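You operate a simulated robot arm through the tools that you are given. There is no shell and no other tool.

You run a simulated robot arm. Do the job below in one go: nothing can be reset, and whatever is moved stays where it is left.

JOB
The green tie wire missed the mesh end: tie it again.
Fine: untwist it, shut the cradle clamp, twist it tight, then open the clamp; leave the other tie wire. Where these are worked on the way, their far stop is far enough and under half their travel is too little: cradle clamp.

Only the result counts: the job must be done as asked and must still hold three seconds after the hand-in. Knocking over, shifting, dropping, spilling or breaking anything else fails it.

ROBOT AND FRAMES
A 7-joint arm with a fingered hand, fixed in place. Base frame: the origin is at the foot of the arm, x ahead of it, y to its left, z up. Units: mm, degrees, N and s.
With the tool pointing down near the work surface it reaches from about 100 to 740 mm from the base axis. Its first joint turns from -69.0 to 172.0 degrees. Payload 3.4 kg.
The tool frame sits at the grasp point between the pads (the TCP): z along the fingers, y along the line on which they close. The tips reach 39 mm beyond it. The gripper opens to 180 mm. The gripper's body begins 111 mm behind the TCP. The gripper is a hand of 3 fingers: y runs from the thumb to the fingers, the wrist lies at [0, 0, -262] in the tool frame, and closing takes about 1.5 s.
Orientation is that of the tool frame in the base frame, as [roll, pitch, yaw] about the fixed x, y, z axes, in that order (R = Rz(yaw) Ry(pitch) Rx(roll)). With the fingers straight down and closing along the base's y, the tool's x points along the base's -x, its y along +y and its z along -z.

CONTROLS
- The arm moves only by the tool drive_tool. Its argument "series" is a list of rows, each a list of 6 numbers: the shift along the tool's x, y, z in mm, then the turn, a rotation vector about the tool's x, y, z in degrees. In form: [[x, y, z, rx, ry, rz], ...]. A call has 1 to 20 rows; each row is the pose to reach, as a shift and turn from the pose commanded when the call began, along the tool's axes at that moment. "hand" is the closure, from 0 (fully open) to 1 (shut), set as the call begins (left out, the last holds). A row lasts 0.2 s, in which the tool goes at most 50 mm and 8.6 degrees; a call with a longer step from one row to the next is refused whole, and so is a gripper value outside its range. A pose out of reach is approached as far as the arm can. The call stops where the force on the tool passes 60 N (or 10 N more than at its start, if that is more) or the arm is blocked; 0.2 s more then pass. Each finger travels about 72 mm/s and halts on what it meets, pressing with about 29 N; the grip force reading is that of the motor and also rises with nothing between the fingers. The clock runs only during rows and for 0.2 s after the last one: add rows that repeat a pose to give the fingers time. It gives the time, the measured TCP pose, the force on the tool (base axes), the opening and the grip force at its end, in the units of the frame above (readings bear some noise), with the torque about the TCP (base axes, N m) and any sound that the robot's microphone picked up.
- Cameras (640 x 400 px; columns grow to the right, rows downward): "scene" is fixed at [57.6, 499.3, 1723.2]; the picture's right is [-0.77, -0.63, 0.00], its down [-0.32, 0.39, -0.86] and it looks along [0.54, -0.67, -0.51] (base axes); focal length 342 px, centre (320, 200). "wrist" rides on the gripper at [62, -36, -128] in the tool frame; the picture's right is [0.50, 0.87, 0.00], its down [-0.75, 0.43, -0.49] and it looks along [-0.43, 0.25, 0.87] (tool axes); focal length 226 px, centre (320, 200). There is no depth. A picture from a camera that has moved, and an enlarged one, comes with that camera's place and axes in the base frame and with its lens. The place of the scene camera against the robot may be out by one fixed shift of up to 12 mm in any direction.
- camera(camera): a new picture of that camera. It takes no simulated time.
- lift_body(by): slides the trunk up (or, below 0, down) by that many mm; the arm rides with it, the base frame stays. It gives what a move gives, with no picture.
- grasp_type(shape): the hand has 3 fingers and takes this shape, open, in about a second: jaw (thumb against the fingers, like two jaws); tri (thumb and two fingers); tip (a fingertip pinch); poke (one finger out to press); point (the index stretched); flat (the hand flat); cup (the hand cupped); fist (a fist). The gripper value then closes the fingers along that shape, each until it touches; the sizes above hold for jaw. It gives what a move gives, with no picture.
- close_up(camera, box): a new picture of the part [left, top, right, bottom] of that camera's present view, enlarged. It takes no simulated time.
- finish_job(): hands the job in; it is judged then, once.

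Nothing tells you positions but the pictures and the camera data. Unless the task says otherwise, let go and move clear before handing in.

The tools are called after "Request:" as name(argument=value, ...) on one line, values as JSON. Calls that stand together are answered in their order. drive_tool: Moves the arm, as the interface text tells. Its arguments: {"type":"object","properties":{"series":{"type":"array"},"hand":{"type":"number"}},"required":["series"]} The other tools are called the same way: lift_body (by) slides the trunk up or down; grasp_type (shape) gives the hand a shape; camera (camera) takes a picture; close_up (camera, box) takes an enlarged picture of a part of a camera's view; finish_job () hands the job in.

At the start:

```text
time: 0.0
tcp_pos: [510.8, -131.9, 1370.1]
orientation: [-179.9, 0.0, 180.0]
ft_force: [0.5, -1.2, -0.1]
moment: [-0.01, 0.02, -0.01]
width: 179.9
grip_force: 0.1
shape: jaw
trunk travel left (down, up): [-475.0, 67.0]
```

scene: 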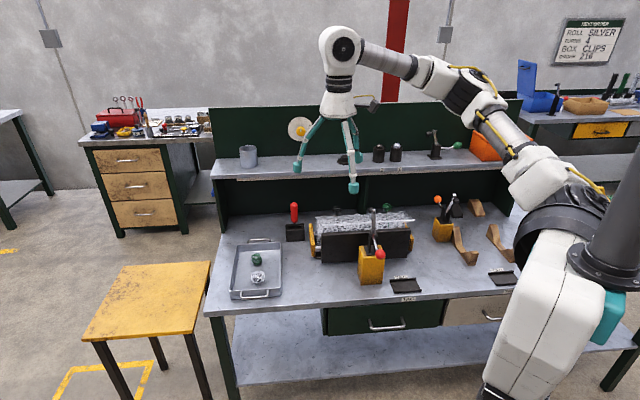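
wrist: 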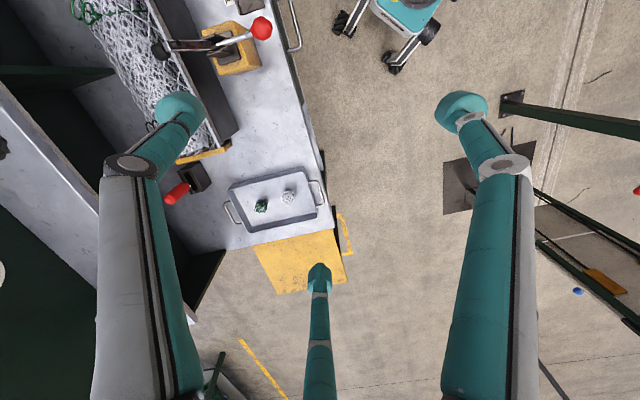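

I see a workbench with a cradle holding a wire mesh, a clamp lever with a red ball, a tray with green and white items, and the arm above it. I'll take enlarged pictures first to identify the tie wires and the clamp.

Request:
close_up(camera="scene", box=[280, 180, 440, 300])

Request:
close_up(camera="scene", box=[220, 220, 320, 310])

Request:
close_up(camera="scene", box=[410, 170, 530, 300])

Request:
close_up(camera="wrist", box=[60, 0, 320, 200])

```text
3.33 times, centred on (360, 240) of scene
camera zoom: at [57.6, 499.3, 1723.2], right [-0.77, -0.63, 0.0], down [-0.32, 0.39, -0.86], along [0.54, -0.67, -0.51], focal length 1141 px, centre (187, 67)
```

zoom: 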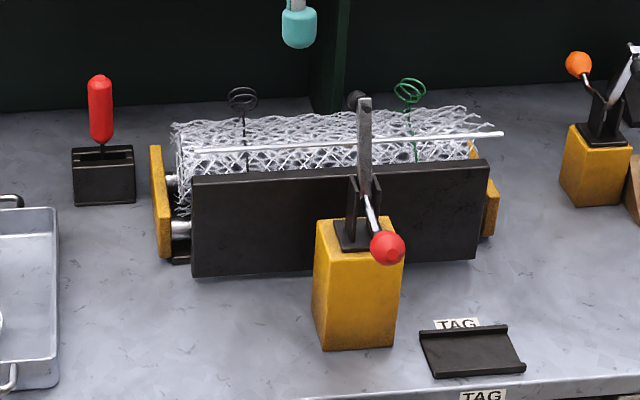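

```text
4.44 times, centred on (270, 265) of scene
camera zoom: at [57.6, 499.3, 1723.2], right [-0.77, -0.63, 0.0], down [-0.32, 0.39, -0.86], along [0.54, -0.67, -0.51], focal length 1521 px, centre (542, -89)
```

zoom: 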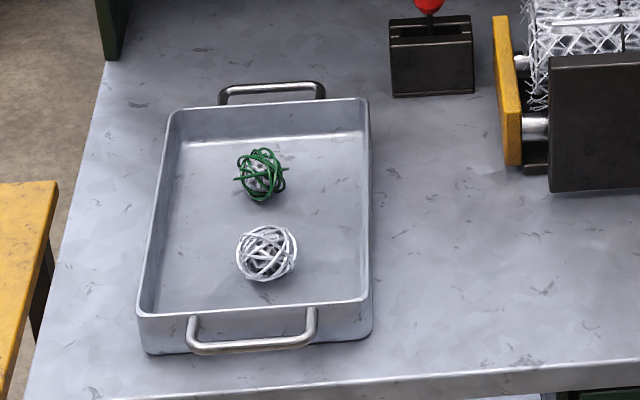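

```text
3.08 times, centred on (470, 235) of scene
camera zoom: at [57.6, 499.3, 1723.2], right [-0.77, -0.63, 0.0], down [-0.32, 0.39, -0.86], along [0.54, -0.67, -0.51], focal length 1053 px, centre (-142, 92)
```

zoom: 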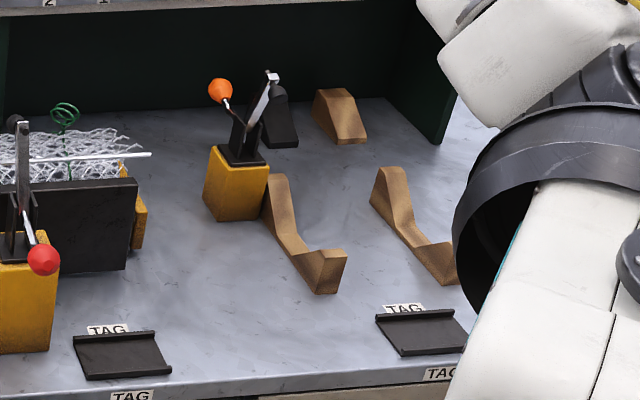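

```text
2.00 times, centred on (190, 100) of wrist
camera zoom: at [450.3, -168.1, 1498.8], right [-0.5, 0.87, 0.0], down [0.75, 0.43, 0.49], along [0.43, 0.25, -0.87], focal length 452 px, centre (580, 400)
```

zoom: 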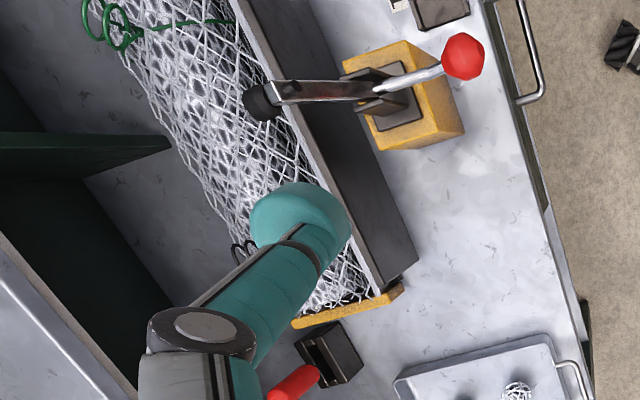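

The green tie wire has a looped top at roughly (570, -538, 1022). The black tie wire is near (700, -400, 1028), and the red-ball clamp lever is near (447, -282, 1018) with its arm standing up and open. I'll zoom in on the tie wires, the wall sign and the other items before moving.

Request:
close_up(camera="scene", box=[360, 190, 420, 230])

Request:
close_up(camera="scene", box=[320, 190, 370, 225])

Request:
close_up(camera="scene", box=[540, 10, 640, 75])

Request:
close_up(camera="scene", box=[340, 200, 420, 290])

Request:
close_up(camera="wrist", box=[60, 0, 200, 90])

```text
10.00 times, centred on (390, 210) of scene
camera zoom: at [57.6, 499.3, 1723.2], right [-0.77, -0.63, 0.0], down [-0.32, 0.39, -0.86], along [0.54, -0.67, -0.51], focal length 3423 px, centre (-380, 100)
```

zoom: 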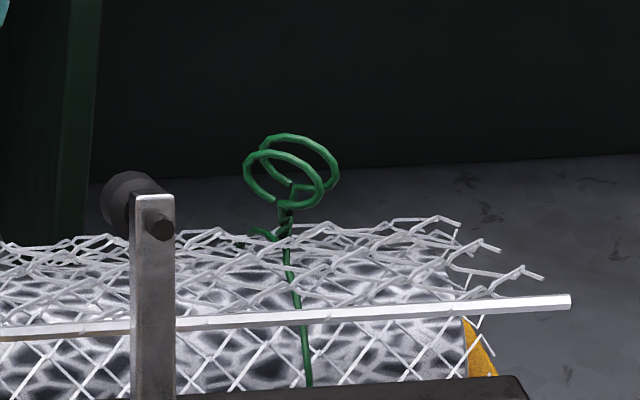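

```text
11.43 times, centred on (345, 208) of scene
camera zoom: at [57.6, 499.3, 1723.2], right [-0.77, -0.63, 0.0], down [-0.32, 0.39, -0.86], along [0.54, -0.67, -0.51], focal length 3912 px, centre (34, 114)
```

zoom: 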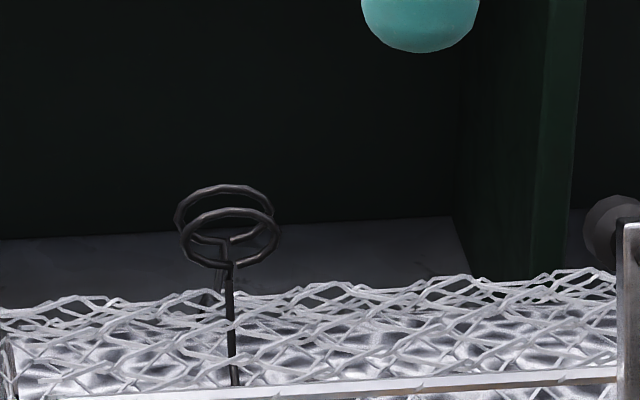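

```text
6.15 times, centred on (590, 42) of scene
camera zoom: at [57.6, 499.3, 1723.2], right [-0.77, -0.63, 0.0], down [-0.32, 0.39, -0.86], along [0.54, -0.67, -0.51], focal length 2106 px, centre (-1342, 1169)
```

zoom: 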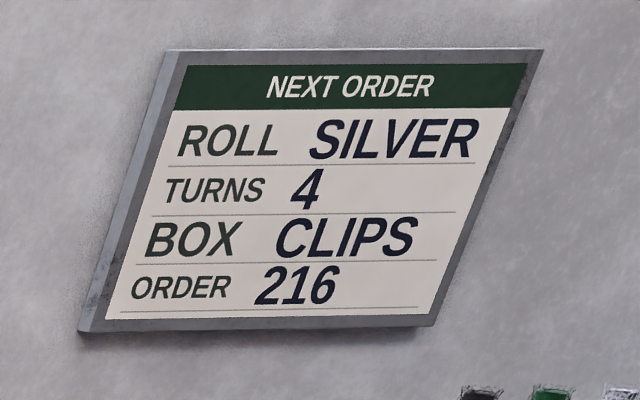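

```text
4.44 times, centred on (380, 245) of scene
camera zoom: at [57.6, 499.3, 1723.2], right [-0.77, -0.63, 0.0], down [-0.32, 0.39, -0.86], along [0.54, -0.67, -0.51], focal length 1521 px, centre (53, 0)
```

zoom: 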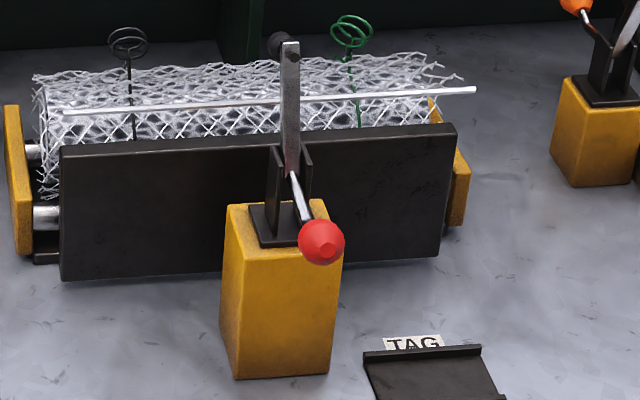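

```text
4.44 times, centred on (130, 45) of wrist
camera zoom: at [450.3, -168.1, 1498.8], right [-0.5, 0.87, 0.0], down [0.75, 0.43, 0.49], along [0.43, 0.25, -0.87], focal length 1005 px, centre (1164, 889)
```

zoom: 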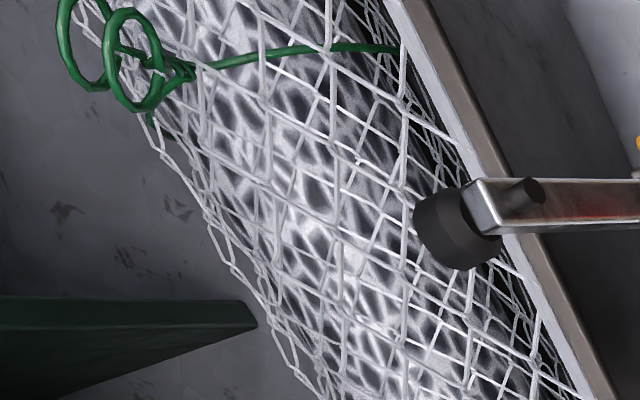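

The tie wires carry a pair of loops on top of a stem, and the clamp is open: arm up, handle out toward the robot. There is a shelf behind the bench, so I'll look closely at its front edge and the work area to judge clearance.

Request:
close_up(camera="wrist", box=[0, 0, 220, 340])

Request:
close_up(camera="scene", box=[200, 130, 520, 320])

```text
1.18 times, centred on (110, 170) of wrist
camera zoom: at [450.3, -168.1, 1498.8], right [-0.5, 0.87, 0.0], down [0.75, 0.43, 0.49], along [0.43, 0.25, -0.87], focal length 266 px, centre (567, 235)
```

zoom: 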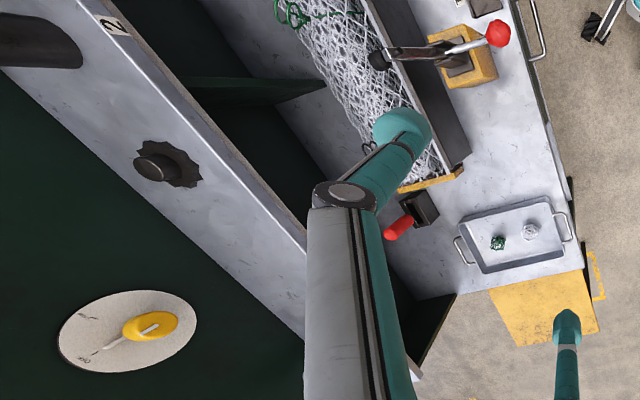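

```text
2.00 times, centred on (360, 225) of scene
camera zoom: at [57.6, 499.3, 1723.2], right [-0.77, -0.63, 0.0], down [-0.32, 0.39, -0.86], along [0.54, -0.67, -0.51], focal length 684 px, centre (240, 150)
```

zoom: 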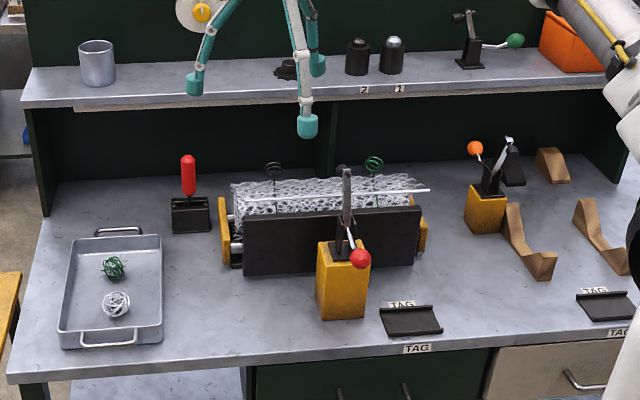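

The shelf's front edge is at about z 1119 and about 130 mm behind the line of tie wires, so a downward hand fits. I'll move above the green tie to look at its loops with the wrist camera.

Request:
drive_tool(series=[[0, -30, 10, 0, 0, 0], [0, -65, 20, 0, 0, 0], [0, -100, 35, 0, 0, 0], [0, -135, 50, 0, 0, 0], [-2, -170, 65, 0, 0, 0], [-5, -205, 80, 0, 0, 0], [-8, -240, 95, 0, 0, 0], [-12, -275, 110, 0, 0, 0], [-16, -305, 125, 0, 0, 0], [-20, -335, 140, 0, 0, 0], [-24, -360, 155, 0, 0, 0], [-29, -378, 170, 0, 0, 0]], hand=0)

```text
time: 2.6
tcp_pos: [538.3, -507.3, 1201.2]
orientation: [-179.9, 0.0, -180.0]
ft_force: [-0.4, -0.6, 0.1]
moment: [-0.01, 0.0, 0.04]
width: 179.8
grip_force: 0.1
shape: jaw
trunk travel left (down, up): [-475.0, 67.0]
```

The hand is now above the green tie. I'll take pictures from both cameras.

Request:
camera(camera="wrist")

Request:
camera(camera="scene")

```text
taken
camera wrist: at [477.2, -542.6, 1329.7], right [-0.5, 0.87, 0.0], down [0.75, 0.44, 0.49], along [0.43, 0.24, -0.87], focal length 226 px, centre (320, 200)
```

wrist: 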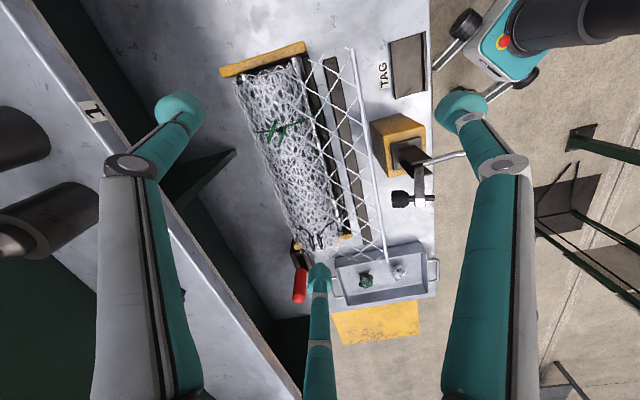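

```text
taken
```

scene: 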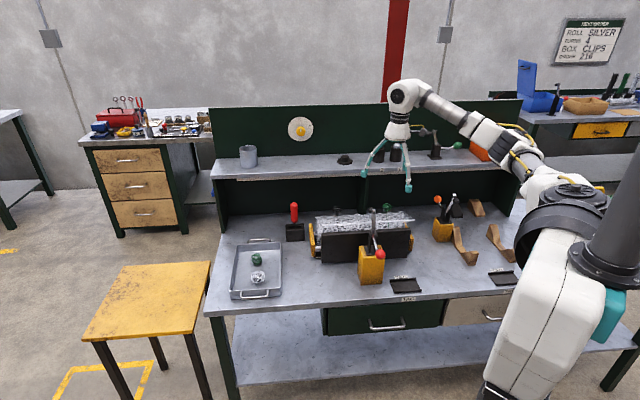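

Request:
close_up(camera="wrist", box=[210, 80, 350, 180])

Request:
close_up(camera="wrist", box=[210, 30, 450, 280])

Request:
close_up(camera="wrist", box=[360, 100, 480, 220])

Request:
close_up(camera="scene", box=[320, 180, 440, 290])

```text
4.00 times, centred on (280, 130) of wrist
camera zoom: at [477.2, -542.6, 1329.7], right [-0.5, 0.87, 0.0], down [0.75, 0.44, 0.49], along [0.43, 0.24, -0.87], focal length 904 px, centre (480, 480)
```

zoom: 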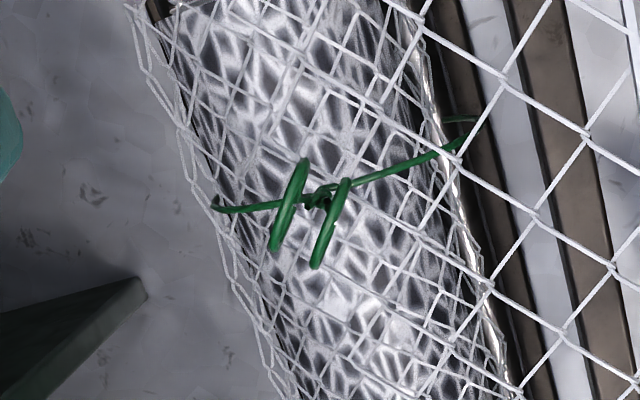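

```text
1.60 times, centred on (330, 155) of wrist
camera zoom: at [477.2, -542.6, 1329.7], right [-0.5, 0.87, 0.0], down [0.75, 0.44, 0.49], along [0.43, 0.24, -0.87], focal length 362 px, centre (304, 272)
```

zoom: 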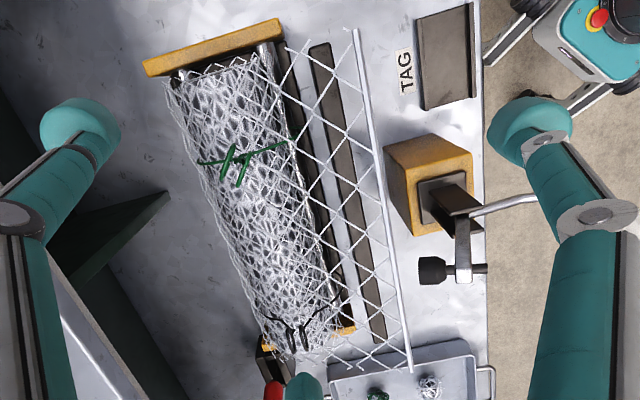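

```text
3.33 times, centred on (420, 160) of wrist
camera zoom: at [477.2, -542.6, 1329.7], right [-0.5, 0.87, 0.0], down [0.75, 0.44, 0.49], along [0.43, 0.24, -0.87], focal length 754 px, centre (-13, 333)
```

zoom: 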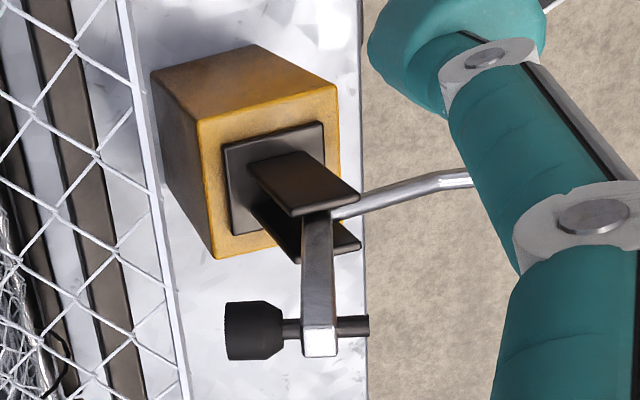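

```text
3.64 times, centred on (380, 235) of scene
camera zoom: at [57.6, 499.3, 1723.2], right [-0.77, -0.63, 0.0], down [-0.32, 0.39, -0.86], along [0.54, -0.67, -0.51], focal length 1245 px, centre (102, 73)
```

zoom: 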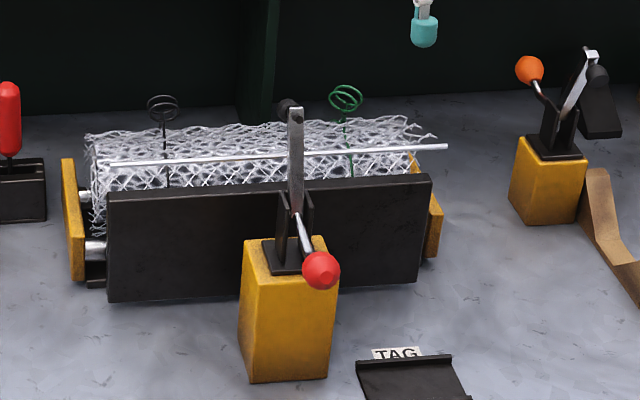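

Seen from above, the green tie has two upright loops side by side. They are about 15 mm apart in y and about 31 mm wide along x, standing over the mesh roll at about (572, -550, 1015). The loose mesh tail with its silver bar hangs on the near side. Next I'll shift directly above the tie and check the reach.

Request:
drive_tool(series=[[-10, -14, 0, 0, 0, 0], [-22, -30, 0, 0, 0, 0], [-34, -44, 0, 0, 0, 0], [-34, -44, 0, 0, 0, 0]], hand=0.4)

Request:
camera(camera="wrist")

```text
time: 3.6
tcp_pos: [573.3, -550.1, 1203.0]
orientation: [-179.8, 0.2, 180.0]
ft_force: [1.0, 0.2, -0.9]
moment: [-0.02, -0.01, -0.02]
width: 108.3
grip_force: 0.0
shape: jaw
trunk travel left (down, up): [-475.0, 67.0]
```

```text
taken
camera wrist: at [510.4, -586.3, 1330.8], right [-0.5, 0.87, 0.0], down [0.75, 0.44, 0.49], along [0.43, 0.24, -0.87], focal length 226 px, centre (320, 200)
```

wrist: 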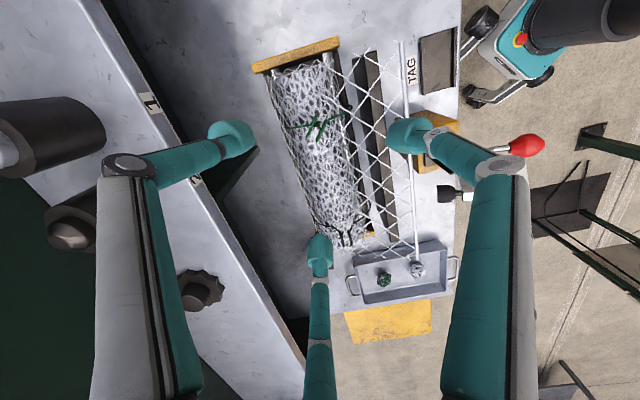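

The arm reaches this spot. The hand has a thumb on the -y side and two spread fingers on the +y side, so I'll check how they converge by closing partly here, well above the work.

Request:
drive_tool(series=[[0, 0, 0, 0, 0, 0], [0, 0, 0, 0, 0, 0], [0, 0, 0, 0, 0, 0], [0, 0, 0, 0, 0, 0], [0, 0, 0, 0, 0, 0]], hand=0.8)

Request:
camera(camera="wrist")

Request:
close_up(camera="scene", box=[330, 70, 450, 220])

```text
time: 4.8
tcp_pos: [573.6, -550.0, 1202.9]
orientation: [-179.8, 0.1, 180.0]
ft_force: [0.7, 0.0, -0.5]
moment: [-0.01, 0.01, 0.02]
width: 36.5
grip_force: 0.1
shape: jaw
trunk travel left (down, up): [-475.0, 67.0]
```

```text
taken
camera wrist: at [510.8, -586.2, 1330.6], right [-0.5, 0.87, 0.0], down [0.75, 0.44, 0.49], along [0.43, 0.24, -0.87], focal length 226 px, centre (320, 200)
```

wrist: 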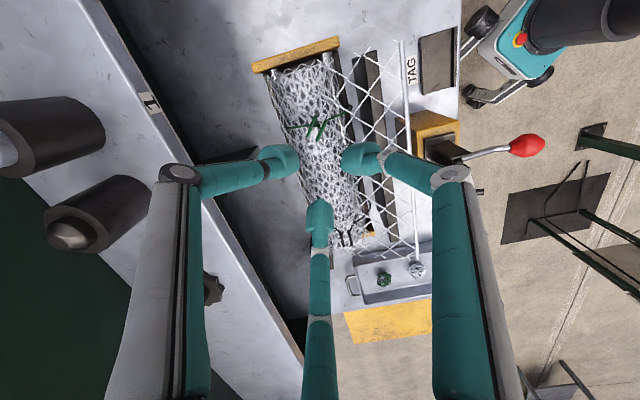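

```text
2.67 times, centred on (390, 145) of scene
camera zoom: at [57.6, 499.3, 1723.2], right [-0.77, -0.63, 0.0], down [-0.32, 0.39, -0.86], along [0.54, -0.67, -0.51], focal length 913 px, centre (133, 347)
```

zoom: 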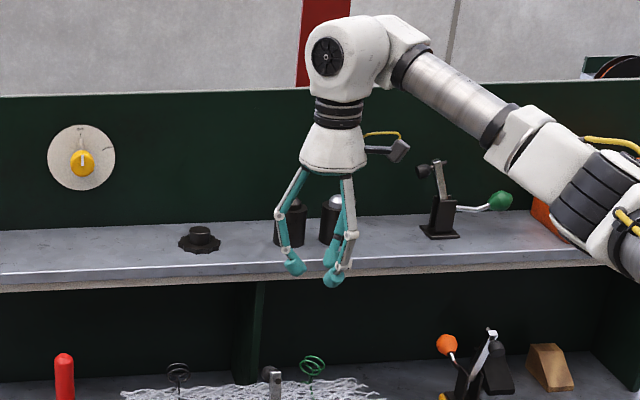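

The three fingers converge evenly to the centre, with the thumb from -y and the two fingers from ±60° on the +y side. That suits the loop pair. I'll zoom in on the loops from here to pin their position.

Request:
close_up(camera="wrist", box=[270, 90, 370, 155])

Request:
close_up(camera="scene", box=[370, 195, 410, 220])

```text
6.15 times, centred on (320, 122) of wrist
camera zoom: at [510.8, -586.2, 1330.6], right [-0.5, 0.87, 0.0], down [0.75, 0.44, 0.49], along [0.43, 0.24, -0.87], focal length 1391 px, centre (320, 677)
```

zoom: 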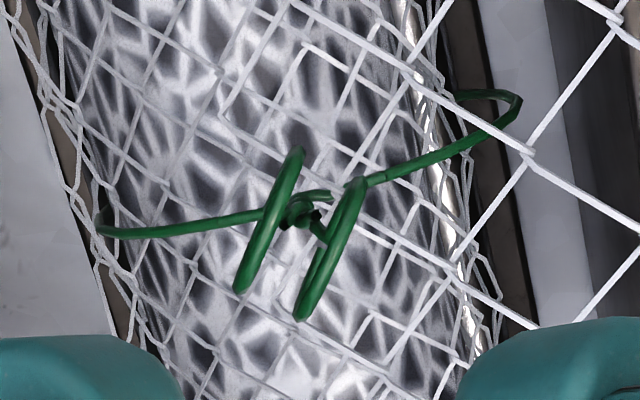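

```text
16.00 times, centred on (390, 208) of scene
camera zoom: at [57.6, 499.3, 1723.2], right [-0.77, -0.63, 0.0], down [-0.32, 0.39, -0.86], along [0.54, -0.67, -0.51], focal length 5476 px, centre (-800, 80)
```

zoom: 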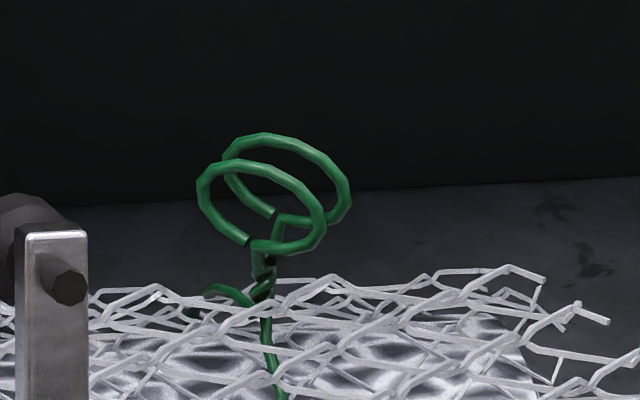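

The loop centre comes out at about (572, -555.5, 1013), and the top of the roll is near z 980. I'll descend with the hand half open and check the alignment partway down.

Request:
drive_tool(series=[[0, 0, 0, 0, 0, 0], [0, -1, 25, 0, 0, 0], [0, -2, 50, 0, 0, 0], [0, -3, 75, 0, 0, 0], [0, -3, 100, 0, 0, 0], [0, -3, 100, 0, 0, 0]], hand=0.4)

Request:
close_up(camera="wrist", box=[220, 80, 420, 260])

```text
time: 6.2
tcp_pos: [572.8, -553.3, 1102.6]
orientation: [-179.9, 0.1, -179.9]
ft_force: [0.5, 0.3, -0.4]
moment: [0.0, 0.02, -0.03]
width: 107.5
grip_force: 0.1
shape: jaw
trunk travel left (down, up): [-475.0, 67.0]
```

```text
2.22 times, centred on (320, 170) of wrist
camera zoom: at [510.0, -589.1, 1231.3], right [-0.5, 0.87, 0.0], down [0.75, 0.44, 0.49], along [0.43, 0.24, -0.87], focal length 502 px, centre (320, 267)
```

zoom: 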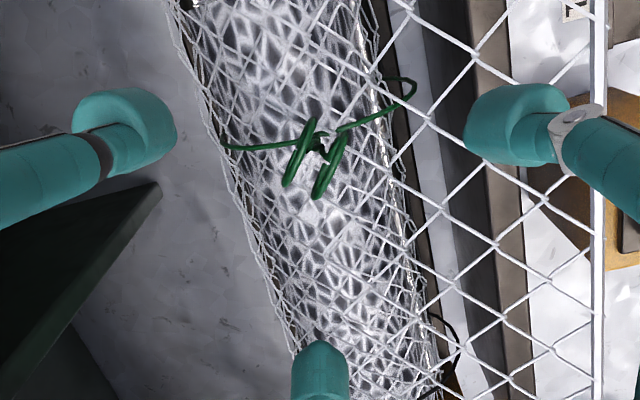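

Some fingers would come down over the raised mesh tail, with its bar at about z 1027 and 110 mm nearer than the roll. I'll narrow the hand first and then descend further, checking on the way.

Request:
drive_tool(series=[[0, -1, 0, 0, 0, 0], [0, -3, 0, 0, 0, 0], [0, -3, 0, 0, 0, 0], [0, -3, 0, 0, 0, 0], [0, -3, 15, 0, 0, 0], [0, -3, 30, 0, 0, 0], [0, -3, 38, 0, 0, 0], [0, -3, 38, 0, 0, 0]], hand=0.68)

Request:
close_up(camera="wrist", box=[220, 80, 420, 260])

Request:
close_up(camera="scene", box=[350, 150, 430, 220])

```text
time: 8.0
tcp_pos: [574.0, -558.4, 1064.1]
orientation: [-180.0, 0.1, -179.9]
ft_force: [0.7, 0.5, 0.5]
moment: [0.0, 0.01, 0.02]
width: 58.1
grip_force: 0.0
shape: jaw
trunk travel left (down, up): [-475.0, 67.0]
```

```text
2.22 times, centred on (320, 170) of wrist
camera zoom: at [511.1, -592.6, 1192.9], right [-0.5, 0.87, 0.0], down [0.75, 0.44, 0.49], along [0.43, 0.24, -0.87], focal length 502 px, centre (320, 267)
```

zoom: 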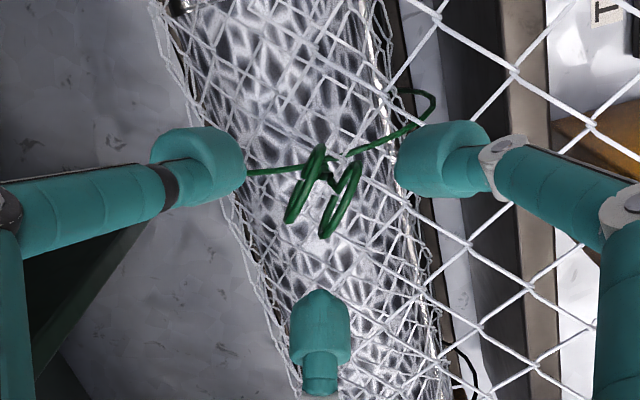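

```text
5.71 times, centred on (390, 185) of scene
camera zoom: at [57.6, 499.3, 1723.2], right [-0.77, -0.63, 0.0], down [-0.32, 0.39, -0.86], along [0.54, -0.67, -0.51], focal length 1956 px, centre (-80, 286)
```

zoom: 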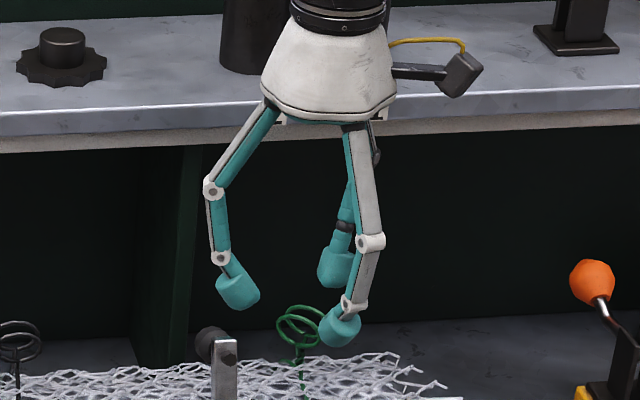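

The fingertips surround the loops from above. I'll make a small correction, descend the last 30 mm, and check before closing.

Request:
drive_tool(series=[[2, 1.5, 8, 0, 0, 0], [2, 1.5, 16, 0, 0, 0], [2, 1.5, 24, 0, 0, 0], [2, 1.5, 30, 0, 0, 0], [2, 1.5, 30, 0, 0, 0]], hand=0.68)

Request:
close_up(camera="wrist", box=[220, 100, 420, 280])

Request:
close_up(camera="scene", box=[350, 170, 430, 230])

```text
time: 9.2
tcp_pos: [570.9, -555.2, 1035.0]
orientation: [-179.8, 0.1, 180.0]
ft_force: [-0.4, 0.1, 2.7]
moment: [0.0, 0.04, 0.02]
width: 57.7
grip_force: 0.0
shape: jaw
trunk travel left (down, up): [-475.0, 67.0]
```

```text
2.22 times, centred on (320, 190) of wrist
camera zoom: at [509.0, -591.0, 1163.2], right [-0.5, 0.87, 0.0], down [0.75, 0.44, 0.49], along [0.43, 0.24, -0.87], focal length 502 px, centre (320, 222)
```

zoom: 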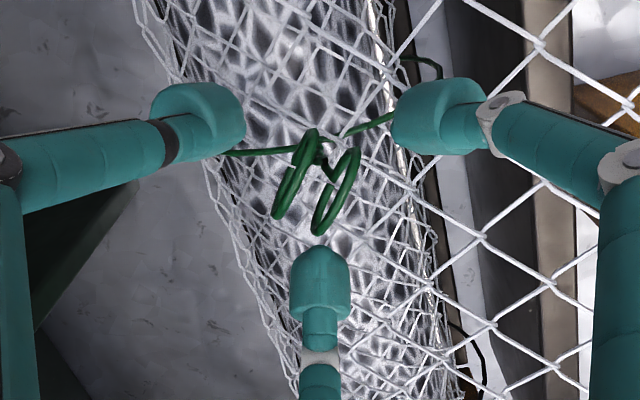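

```text
6.67 times, centred on (390, 200) of scene
camera zoom: at [57.6, 499.3, 1723.2], right [-0.77, -0.63, 0.0], down [-0.32, 0.39, -0.86], along [0.54, -0.67, -0.51], focal length 2282 px, centre (-147, 200)
```

zoom: 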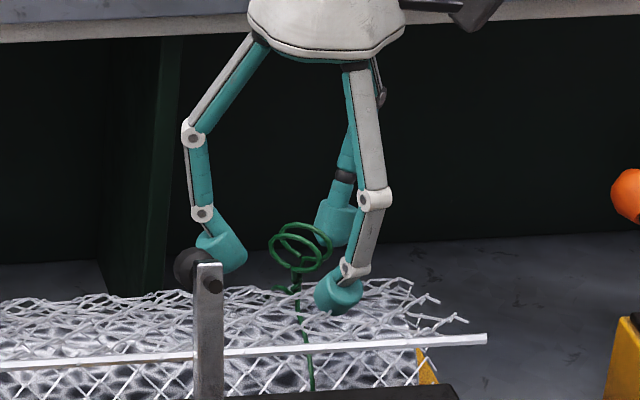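

The loops sit inside the three fingertips with almost no contact force. I'll centre by a millimetre, raise slightly off the mesh, and close on the loops.

Request:
drive_tool(series=[[0, -1, -2, 0, 0, 0], [0, -1, -2, 0, 0, 0], [0, -1, -2, 0, 0, 0], [0, -1, -2, 0, 0, 0], [0, -1, -2, 0, 0, 0], [0, -1, -2, 0, 0, 0], [0, -1, -2, 0, 0, 0]], hand=1)

Request:
close_up(camera="wrist", box=[220, 100, 420, 280])

Request:
close_up(camera="scene", box=[350, 170, 430, 230])

```text
time: 10.8
tcp_pos: [572.1, -556.6, 1035.5]
orientation: [-179.9, 0.1, 180.0]
ft_force: [11.8, -4.1, -1.1]
moment: [-0.21, -0.41, 0.05]
width: 18.8
grip_force: 29.0
shape: jaw
trunk travel left (down, up): [-475.0, 67.0]
```

```text
2.22 times, centred on (320, 190) of wrist
camera zoom: at [510.6, -592.8, 1164.4], right [-0.5, 0.87, 0.0], down [0.75, 0.44, 0.49], along [0.43, 0.24, -0.87], focal length 502 px, centre (320, 222)
```

zoom: 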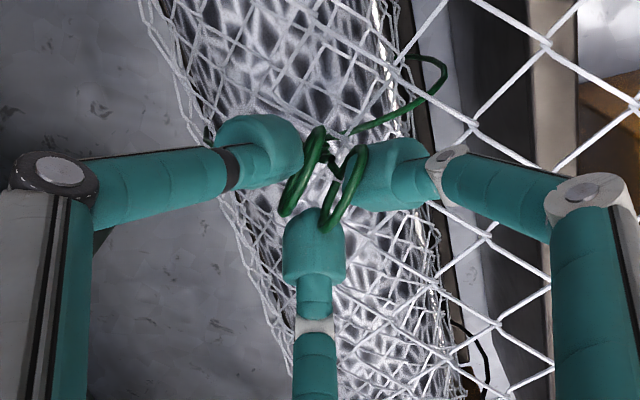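

```text
6.67 times, centred on (390, 200) of scene
camera zoom: at [57.6, 499.3, 1723.2], right [-0.77, -0.63, 0.0], down [-0.32, 0.39, -0.86], along [0.54, -0.67, -0.51], focal length 2282 px, centre (-147, 200)
```

zoom: 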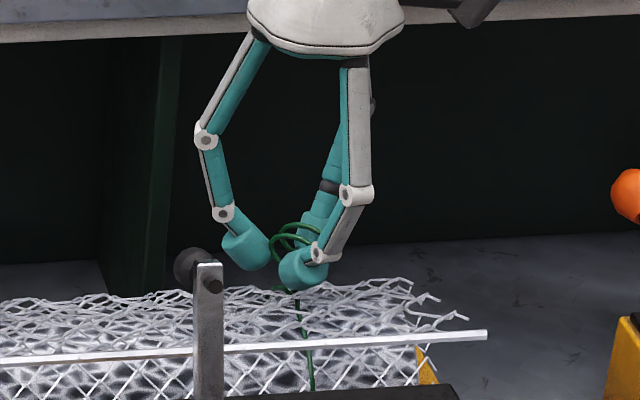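

The loops are gripped at about 19 mm with 29 N. I'll turn counter-clockwise seen from above, a little first, and watch the torque.

Request:
drive_tool(series=[[0, 0, 0, 0, 0, -5], [0, 0, 0, 0, 0, -10], [0, 0, 0, 0, 0, -15], [0, 0, 0, 0, 0, -20], [0, 0, 0, 0, 0, -25], [0, 0, 0, 0, 0, -30]])

Request:
close_up(camera="wrist", box=[220, 100, 420, 280])

Request:
close_up(camera="scene", box=[350, 170, 430, 230])

```text
time: 12.2
tcp_pos: [570.5, -558.1, 1036.2]
orientation: [-179.9, -0.1, -150.0]
ft_force: [3.2, -10.0, 0.6]
moment: [-0.23, -0.09, -0.09]
width: 13.7
grip_force: 29.0
shape: jaw
trunk travel left (down, up): [-475.0, 67.0]
```

```text
2.22 times, centred on (320, 190) of wrist
camera zoom: at [535.2, -621.1, 1164.3], right [-0.87, 0.5, 0.0], down [0.44, 0.75, 0.49], along [0.25, 0.42, -0.87], focal length 502 px, centre (320, 222)
```

zoom: 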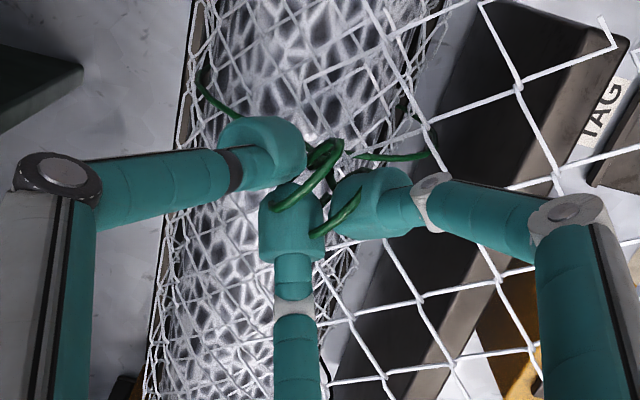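

```text
6.67 times, centred on (390, 200) of scene
camera zoom: at [57.6, 499.3, 1723.2], right [-0.77, -0.63, 0.0], down [-0.32, 0.39, -0.86], along [0.54, -0.67, -0.51], focal length 2282 px, centre (-147, 200)
```

zoom: 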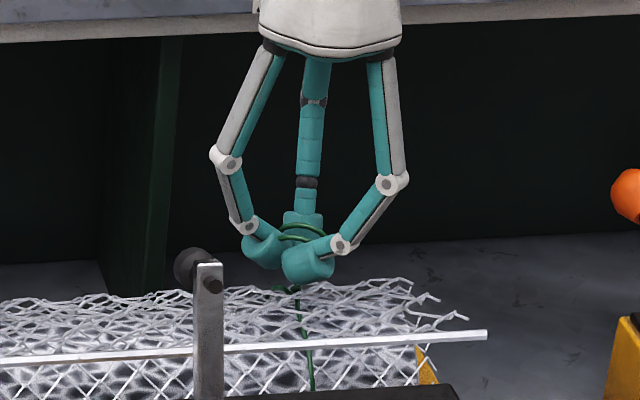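

The fingers slipped around the loops: width dropped to 13.7 mm while the loops turned only slightly. I'll open a little and look at how they sit now.

Request:
drive_tool(series=[[0, 0, 0, 0, 0, 0], [0, 0, 0, 0, 0, 0], [0, 0, 0, 0, 0, 0], [0, 0, 0, 0, 0, 0]], hand=0.68)

Request:
close_up(camera="wrist", box=[220, 100, 420, 280])

Request:
close_up(camera="scene", box=[360, 185, 420, 225])

```text
time: 13.2
tcp_pos: [572.2, -557.4, 1035.2]
orientation: [180.0, 0.0, -150.0]
ft_force: [0.0, 0.2, -0.4]
moment: [0.06, 0.02, 0.02]
width: 57.2
grip_force: 0.1
shape: jaw
trunk travel left (down, up): [-475.0, 67.0]
```

```text
2.22 times, centred on (320, 190) of wrist
camera zoom: at [535.5, -620.3, 1164.3], right [-0.87, 0.5, 0.0], down [0.43, 0.75, 0.49], along [0.25, 0.43, -0.87], focal length 502 px, centre (320, 222)
```

zoom: 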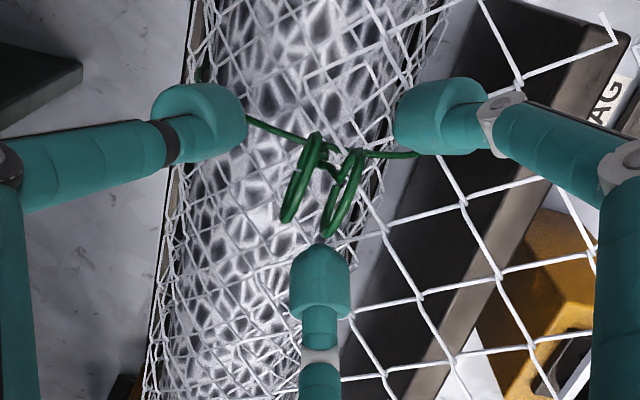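

```text
10.00 times, centred on (390, 205) of scene
camera zoom: at [57.6, 499.3, 1723.2], right [-0.77, -0.63, 0.0], down [-0.32, 0.39, -0.86], along [0.54, -0.67, -0.51], focal length 3423 px, centre (-380, 150)
```

zoom: 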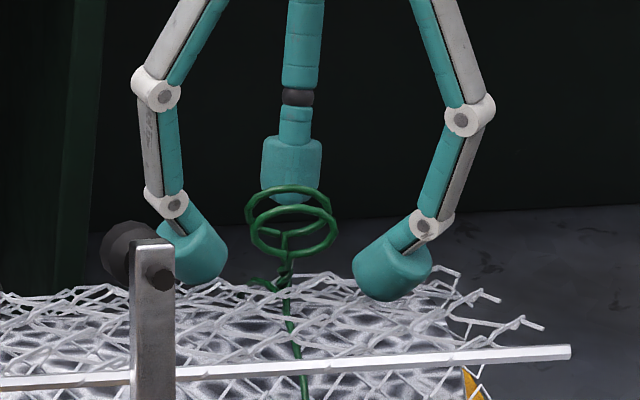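

The loops did turn about 30° with the hand, since they look the same relative to the wrist camera as before gripping. I'll zoom in on the stem to compare its twist.

Request:
close_up(camera="scene", box=[370, 195, 410, 220])

Request:
close_up(camera="wrist", box=[290, 140, 350, 180])

```text
16.00 times, centred on (390, 208) of scene
camera zoom: at [57.6, 499.3, 1723.2], right [-0.77, -0.63, 0.0], down [-0.32, 0.39, -0.86], along [0.54, -0.67, -0.51], focal length 5476 px, centre (-800, 80)
```

zoom: 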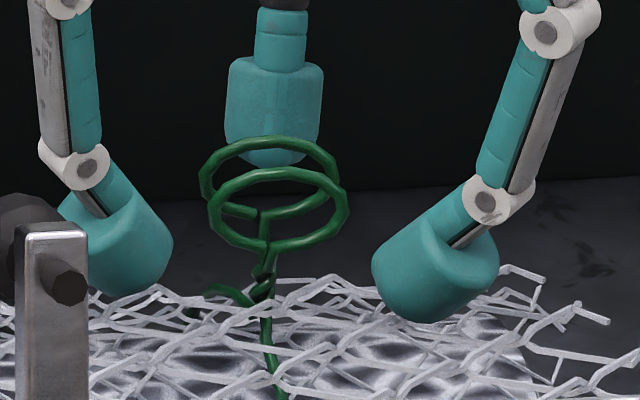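

```text
10.00 times, centred on (320, 160) of wrist
camera zoom: at [535.5, -620.3, 1164.3], right [-0.87, 0.5, 0.0], down [0.43, 0.75, 0.49], along [0.25, 0.43, -0.87], focal length 2261 px, centre (320, 600)
```

zoom: 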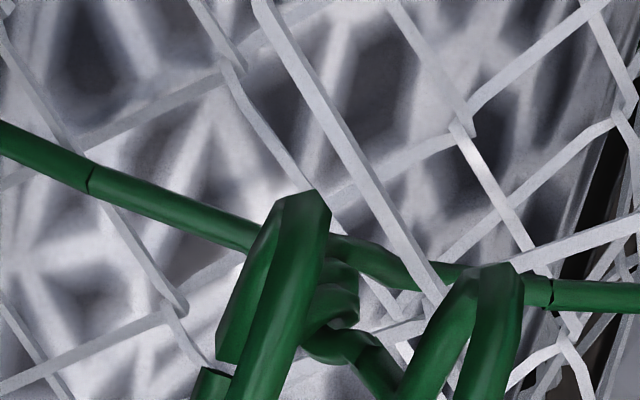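

I need the handedness of the twisted stem to know which way untwists it, so I'll zoom in tightly on both stems.

Request:
close_up(camera="scene", box=[380, 205, 396, 216])

Request:
close_up(camera="scene", box=[328, 202, 348, 216])

```text
16.00 times, centred on (388, 210) of scene
camera zoom: at [57.6, 499.3, 1723.2], right [-0.77, -0.63, 0.0], down [-0.32, 0.39, -0.86], along [0.54, -0.67, -0.51], focal length 5476 px, centre (-768, 32)
```

zoom: 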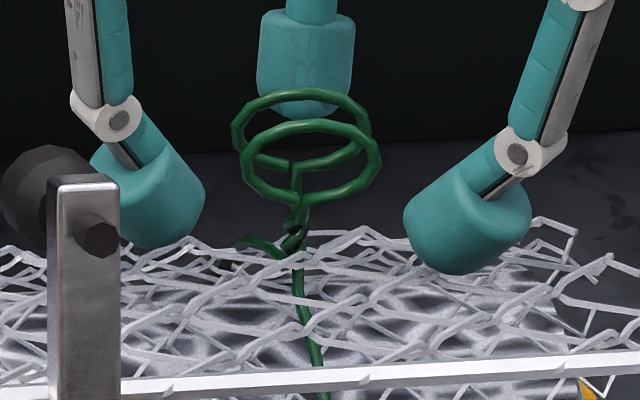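

```text
16.00 times, centred on (338, 209) of scene
camera zoom: at [57.6, 499.3, 1723.2], right [-0.77, -0.63, 0.0], down [-0.32, 0.39, -0.86], along [0.54, -0.67, -0.51], focal length 5476 px, centre (32, 56)
```

zoom: 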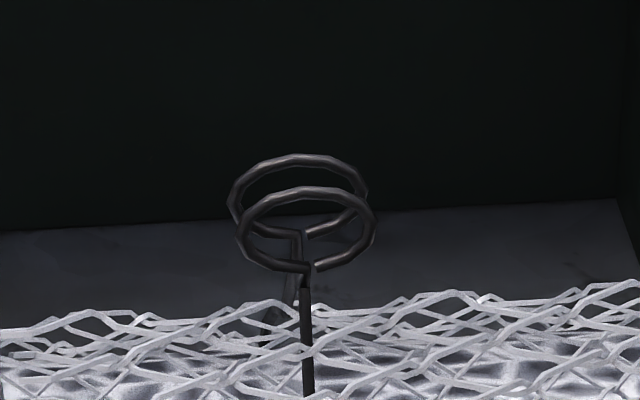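

The black tie's strands look parallel and untwisted, while green has a short helix whose handedness I can't read from here. I'll raise the hand and swing the wrist camera to a lower viewpoint on the robot side to inspect the stem.

Request:
drive_tool(series=[[0, 0, -20, 0, 0, 0], [0, 0, -45, 0, 0, 0], [0, 0, -70, 0, 0, 0], [0, 0, -95, 0, 0, 0], [0, 0, -95, 0, 0, 8], [0, 0, -95, 0, 0, 16], [0, 0, -95, 0, 0, 24], [0, 0, -95, 0, 0, 32], [0, 0, -95, 0, 0, 40], [0, 0, -95, 0, 0, 48], [0, 0, -95, 0, 0, 56], [0, 0, -95, 0, 0, 64], [0, 0, -95, 0, 0, 72], [0, 0, -95, 0, 0, 80], [0, 0, -95, 0, 0, 88], [0, 0, -95, 0, 0, 96], [0, 0, -95, 0, 0, 100], [0, 0, -95, 0, 0, 100]])

```text
time: 17.0
tcp_pos: [570.7, -556.4, 1131.4]
orientation: [-179.9, 0.0, 109.9]
ft_force: [-0.3, -0.3, -0.1]
moment: [-0.01, 0.0, 0.02]
width: 56.9
grip_force: 0.0
shape: jaw
trunk travel left (down, up): [-475.0, 67.0]
```

Request:
drive_tool(series=[[28, -16, 0, 0, 0, 0], [56, -32, 0, 0, 0, 0], [84, -48, 0, 0, 0, 0], [112, -64, 0, 0, 0, 0], [138, -79, 0, 0, 0, 0], [138, -79, 5, -2.5, -4.33, 0], [138, -79, 10, -5, -8.66, 0], [138, -79, 15, -7.5, -13, 0], [138, -79, 20, -10, -17.3, 0], [138, -79, 25, -12.5, -21.65, 0], [138, -79, 25, -12.5, -21.65, 0]])

Request:
camera(camera="wrist")

```text
time: 19.4
tcp_pos: [448.2, -453.8, 1106.7]
orientation: [166.7, 21.5, 107.4]
ft_force: [-0.3, 0.2, 0.2]
moment: [0.01, 0.02, -0.02]
width: 57.4
grip_force: 0.1
shape: jaw
trunk travel left (down, up): [-475.0, 67.0]
```

```text
taken
camera wrist: at [358.1, -376.5, 1191.8], right [0.64, 0.77, 0.0], down [0.44, -0.37, 0.82], along [0.62, -0.53, -0.58], focal length 226 px, centre (320, 200)
```

wrist: 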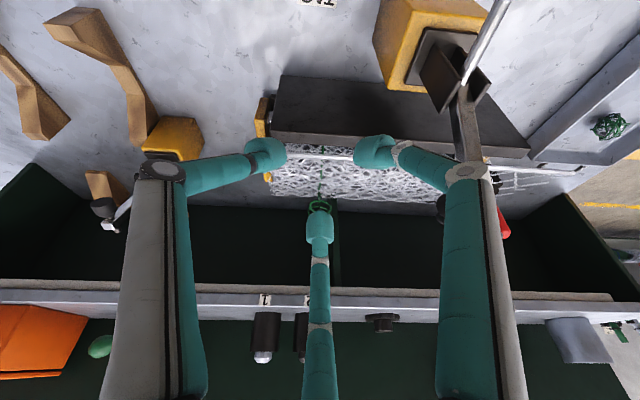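

Request:
close_up(camera="wrist", box=[304, 185, 336, 215])

Request:
close_up(camera="wrist", box=[270, 140, 370, 220])

```text
13.33 times, centred on (320, 200) of wrist
camera zoom: at [358.1, -376.5, 1191.8], right [0.64, 0.77, 0.0], down [0.44, -0.37, 0.82], along [0.62, -0.53, -0.58], focal length 3014 px, centre (320, 200)
```

zoom: 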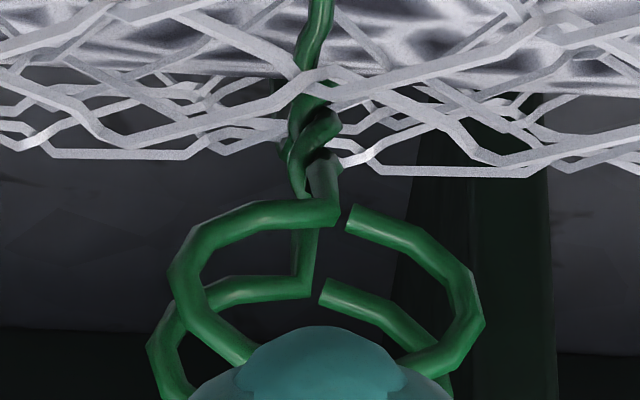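

```text
5.00 times, centred on (320, 180) of wrist
camera zoom: at [358.1, -376.5, 1191.8], right [0.64, 0.77, 0.0], down [0.44, -0.37, 0.82], along [0.62, -0.53, -0.58], focal length 1130 px, centre (320, 300)
```

zoom: 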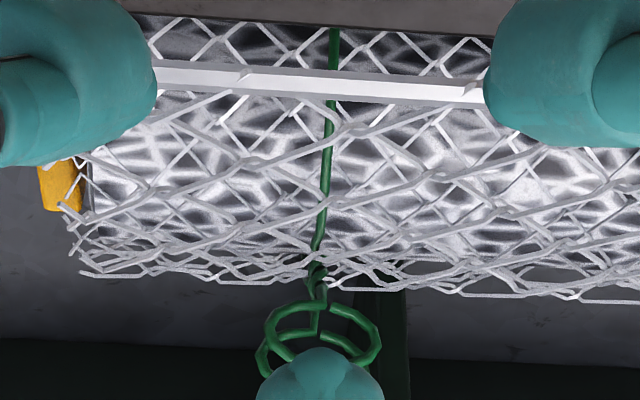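

Request:
close_up(camera="wrist", box=[314, 189, 326, 201])

```text
16.00 times, centred on (320, 195) of wrist
camera zoom: at [358.1, -376.5, 1191.8], right [0.64, 0.77, 0.0], down [0.44, -0.37, 0.82], along [0.62, -0.53, -0.58], focal length 3617 px, centre (320, 280)
```

zoom: 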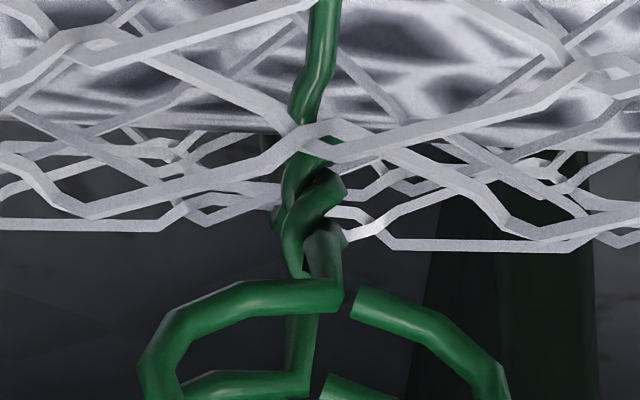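

The front strand of the helix rises from left to right, so it is right-handed. That means it was twisted counter-clockwise from above, and untwisting should be clockwise. I'll return above the tie, go back to the aligned yaw, and turn it clockwise.

Request:
drive_tool(series=[[0, 0, 0, 2.5, 4.33, 0], [0, 0, 0, 5, 8.66, 0], [0, 0, 0, 7.5, 13, 0], [0, 0, 0, 10, 17.3, 0], [0, 0, 0, 12.5, 21.65, 0], [-27, 15.4, 9, 12.5, 21.65, 0], [-54, 30.8, 18, 12.5, 21.65, 0], [-81, 46.2, 27, 12.5, 21.65, 0], [-108, 61.6, 36, 12.5, 21.65, 0], [-134.2, 76.9, 44.5, 12.5, 21.65, 0], [-134.2, 76.9, 44.5, 12.5, 21.65, 0]])

Request:
drive_tool(series=[[0, 0, 0, 0, 0, -8], [0, 0, 0, 0, 0, -16], [0, 0, 0, 0, 0, -24], [0, 0, 0, 0, 0, -32], [0, 0, 0, 0, 0, -40], [0, 0, 0, 0, 0, -48], [0, 0, 0, 0, 0, -56], [0, 0, 0, 0, 0, -64], [0, 0, 0, 0, 0, -72], [0, 0, 0, 0, 0, -80], [0, 0, 0, 0, 0, -88], [0, 0, 0, 0, 0, -96], [0, 0, 0, 0, 0, -100], [0, 0, 0, 0, 0, -100]])

Request:
close_up(camera="wrist", box=[220, 80, 420, 260])

```text
time: 21.8
tcp_pos: [571.3, -557.8, 1131.9]
orientation: [179.9, 0.2, 110.0]
ft_force: [-1.1, 0.0, -0.2]
moment: [0.03, 0.0, -0.02]
width: 57.3
grip_force: 0.0
shape: jaw
trunk travel left (down, up): [-475.0, 67.0]
```

```text
time: 24.8
tcp_pos: [571.4, -556.2, 1133.0]
orientation: [-179.9, -0.1, -150.0]
ft_force: [0.1, -0.5, -0.4]
moment: [-0.01, 0.0, -0.01]
width: 57.3
grip_force: 0.0
shape: jaw
trunk travel left (down, up): [-475.0, 67.0]
```

```text
2.22 times, centred on (320, 170) of wrist
camera zoom: at [535.4, -618.6, 1260.4], right [-0.87, 0.5, 0.0], down [0.43, 0.76, 0.49], along [0.25, 0.42, -0.87], focal length 502 px, centre (320, 267)
```

zoom: 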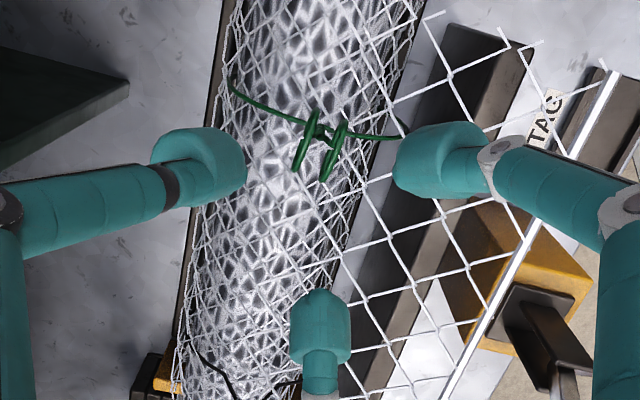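

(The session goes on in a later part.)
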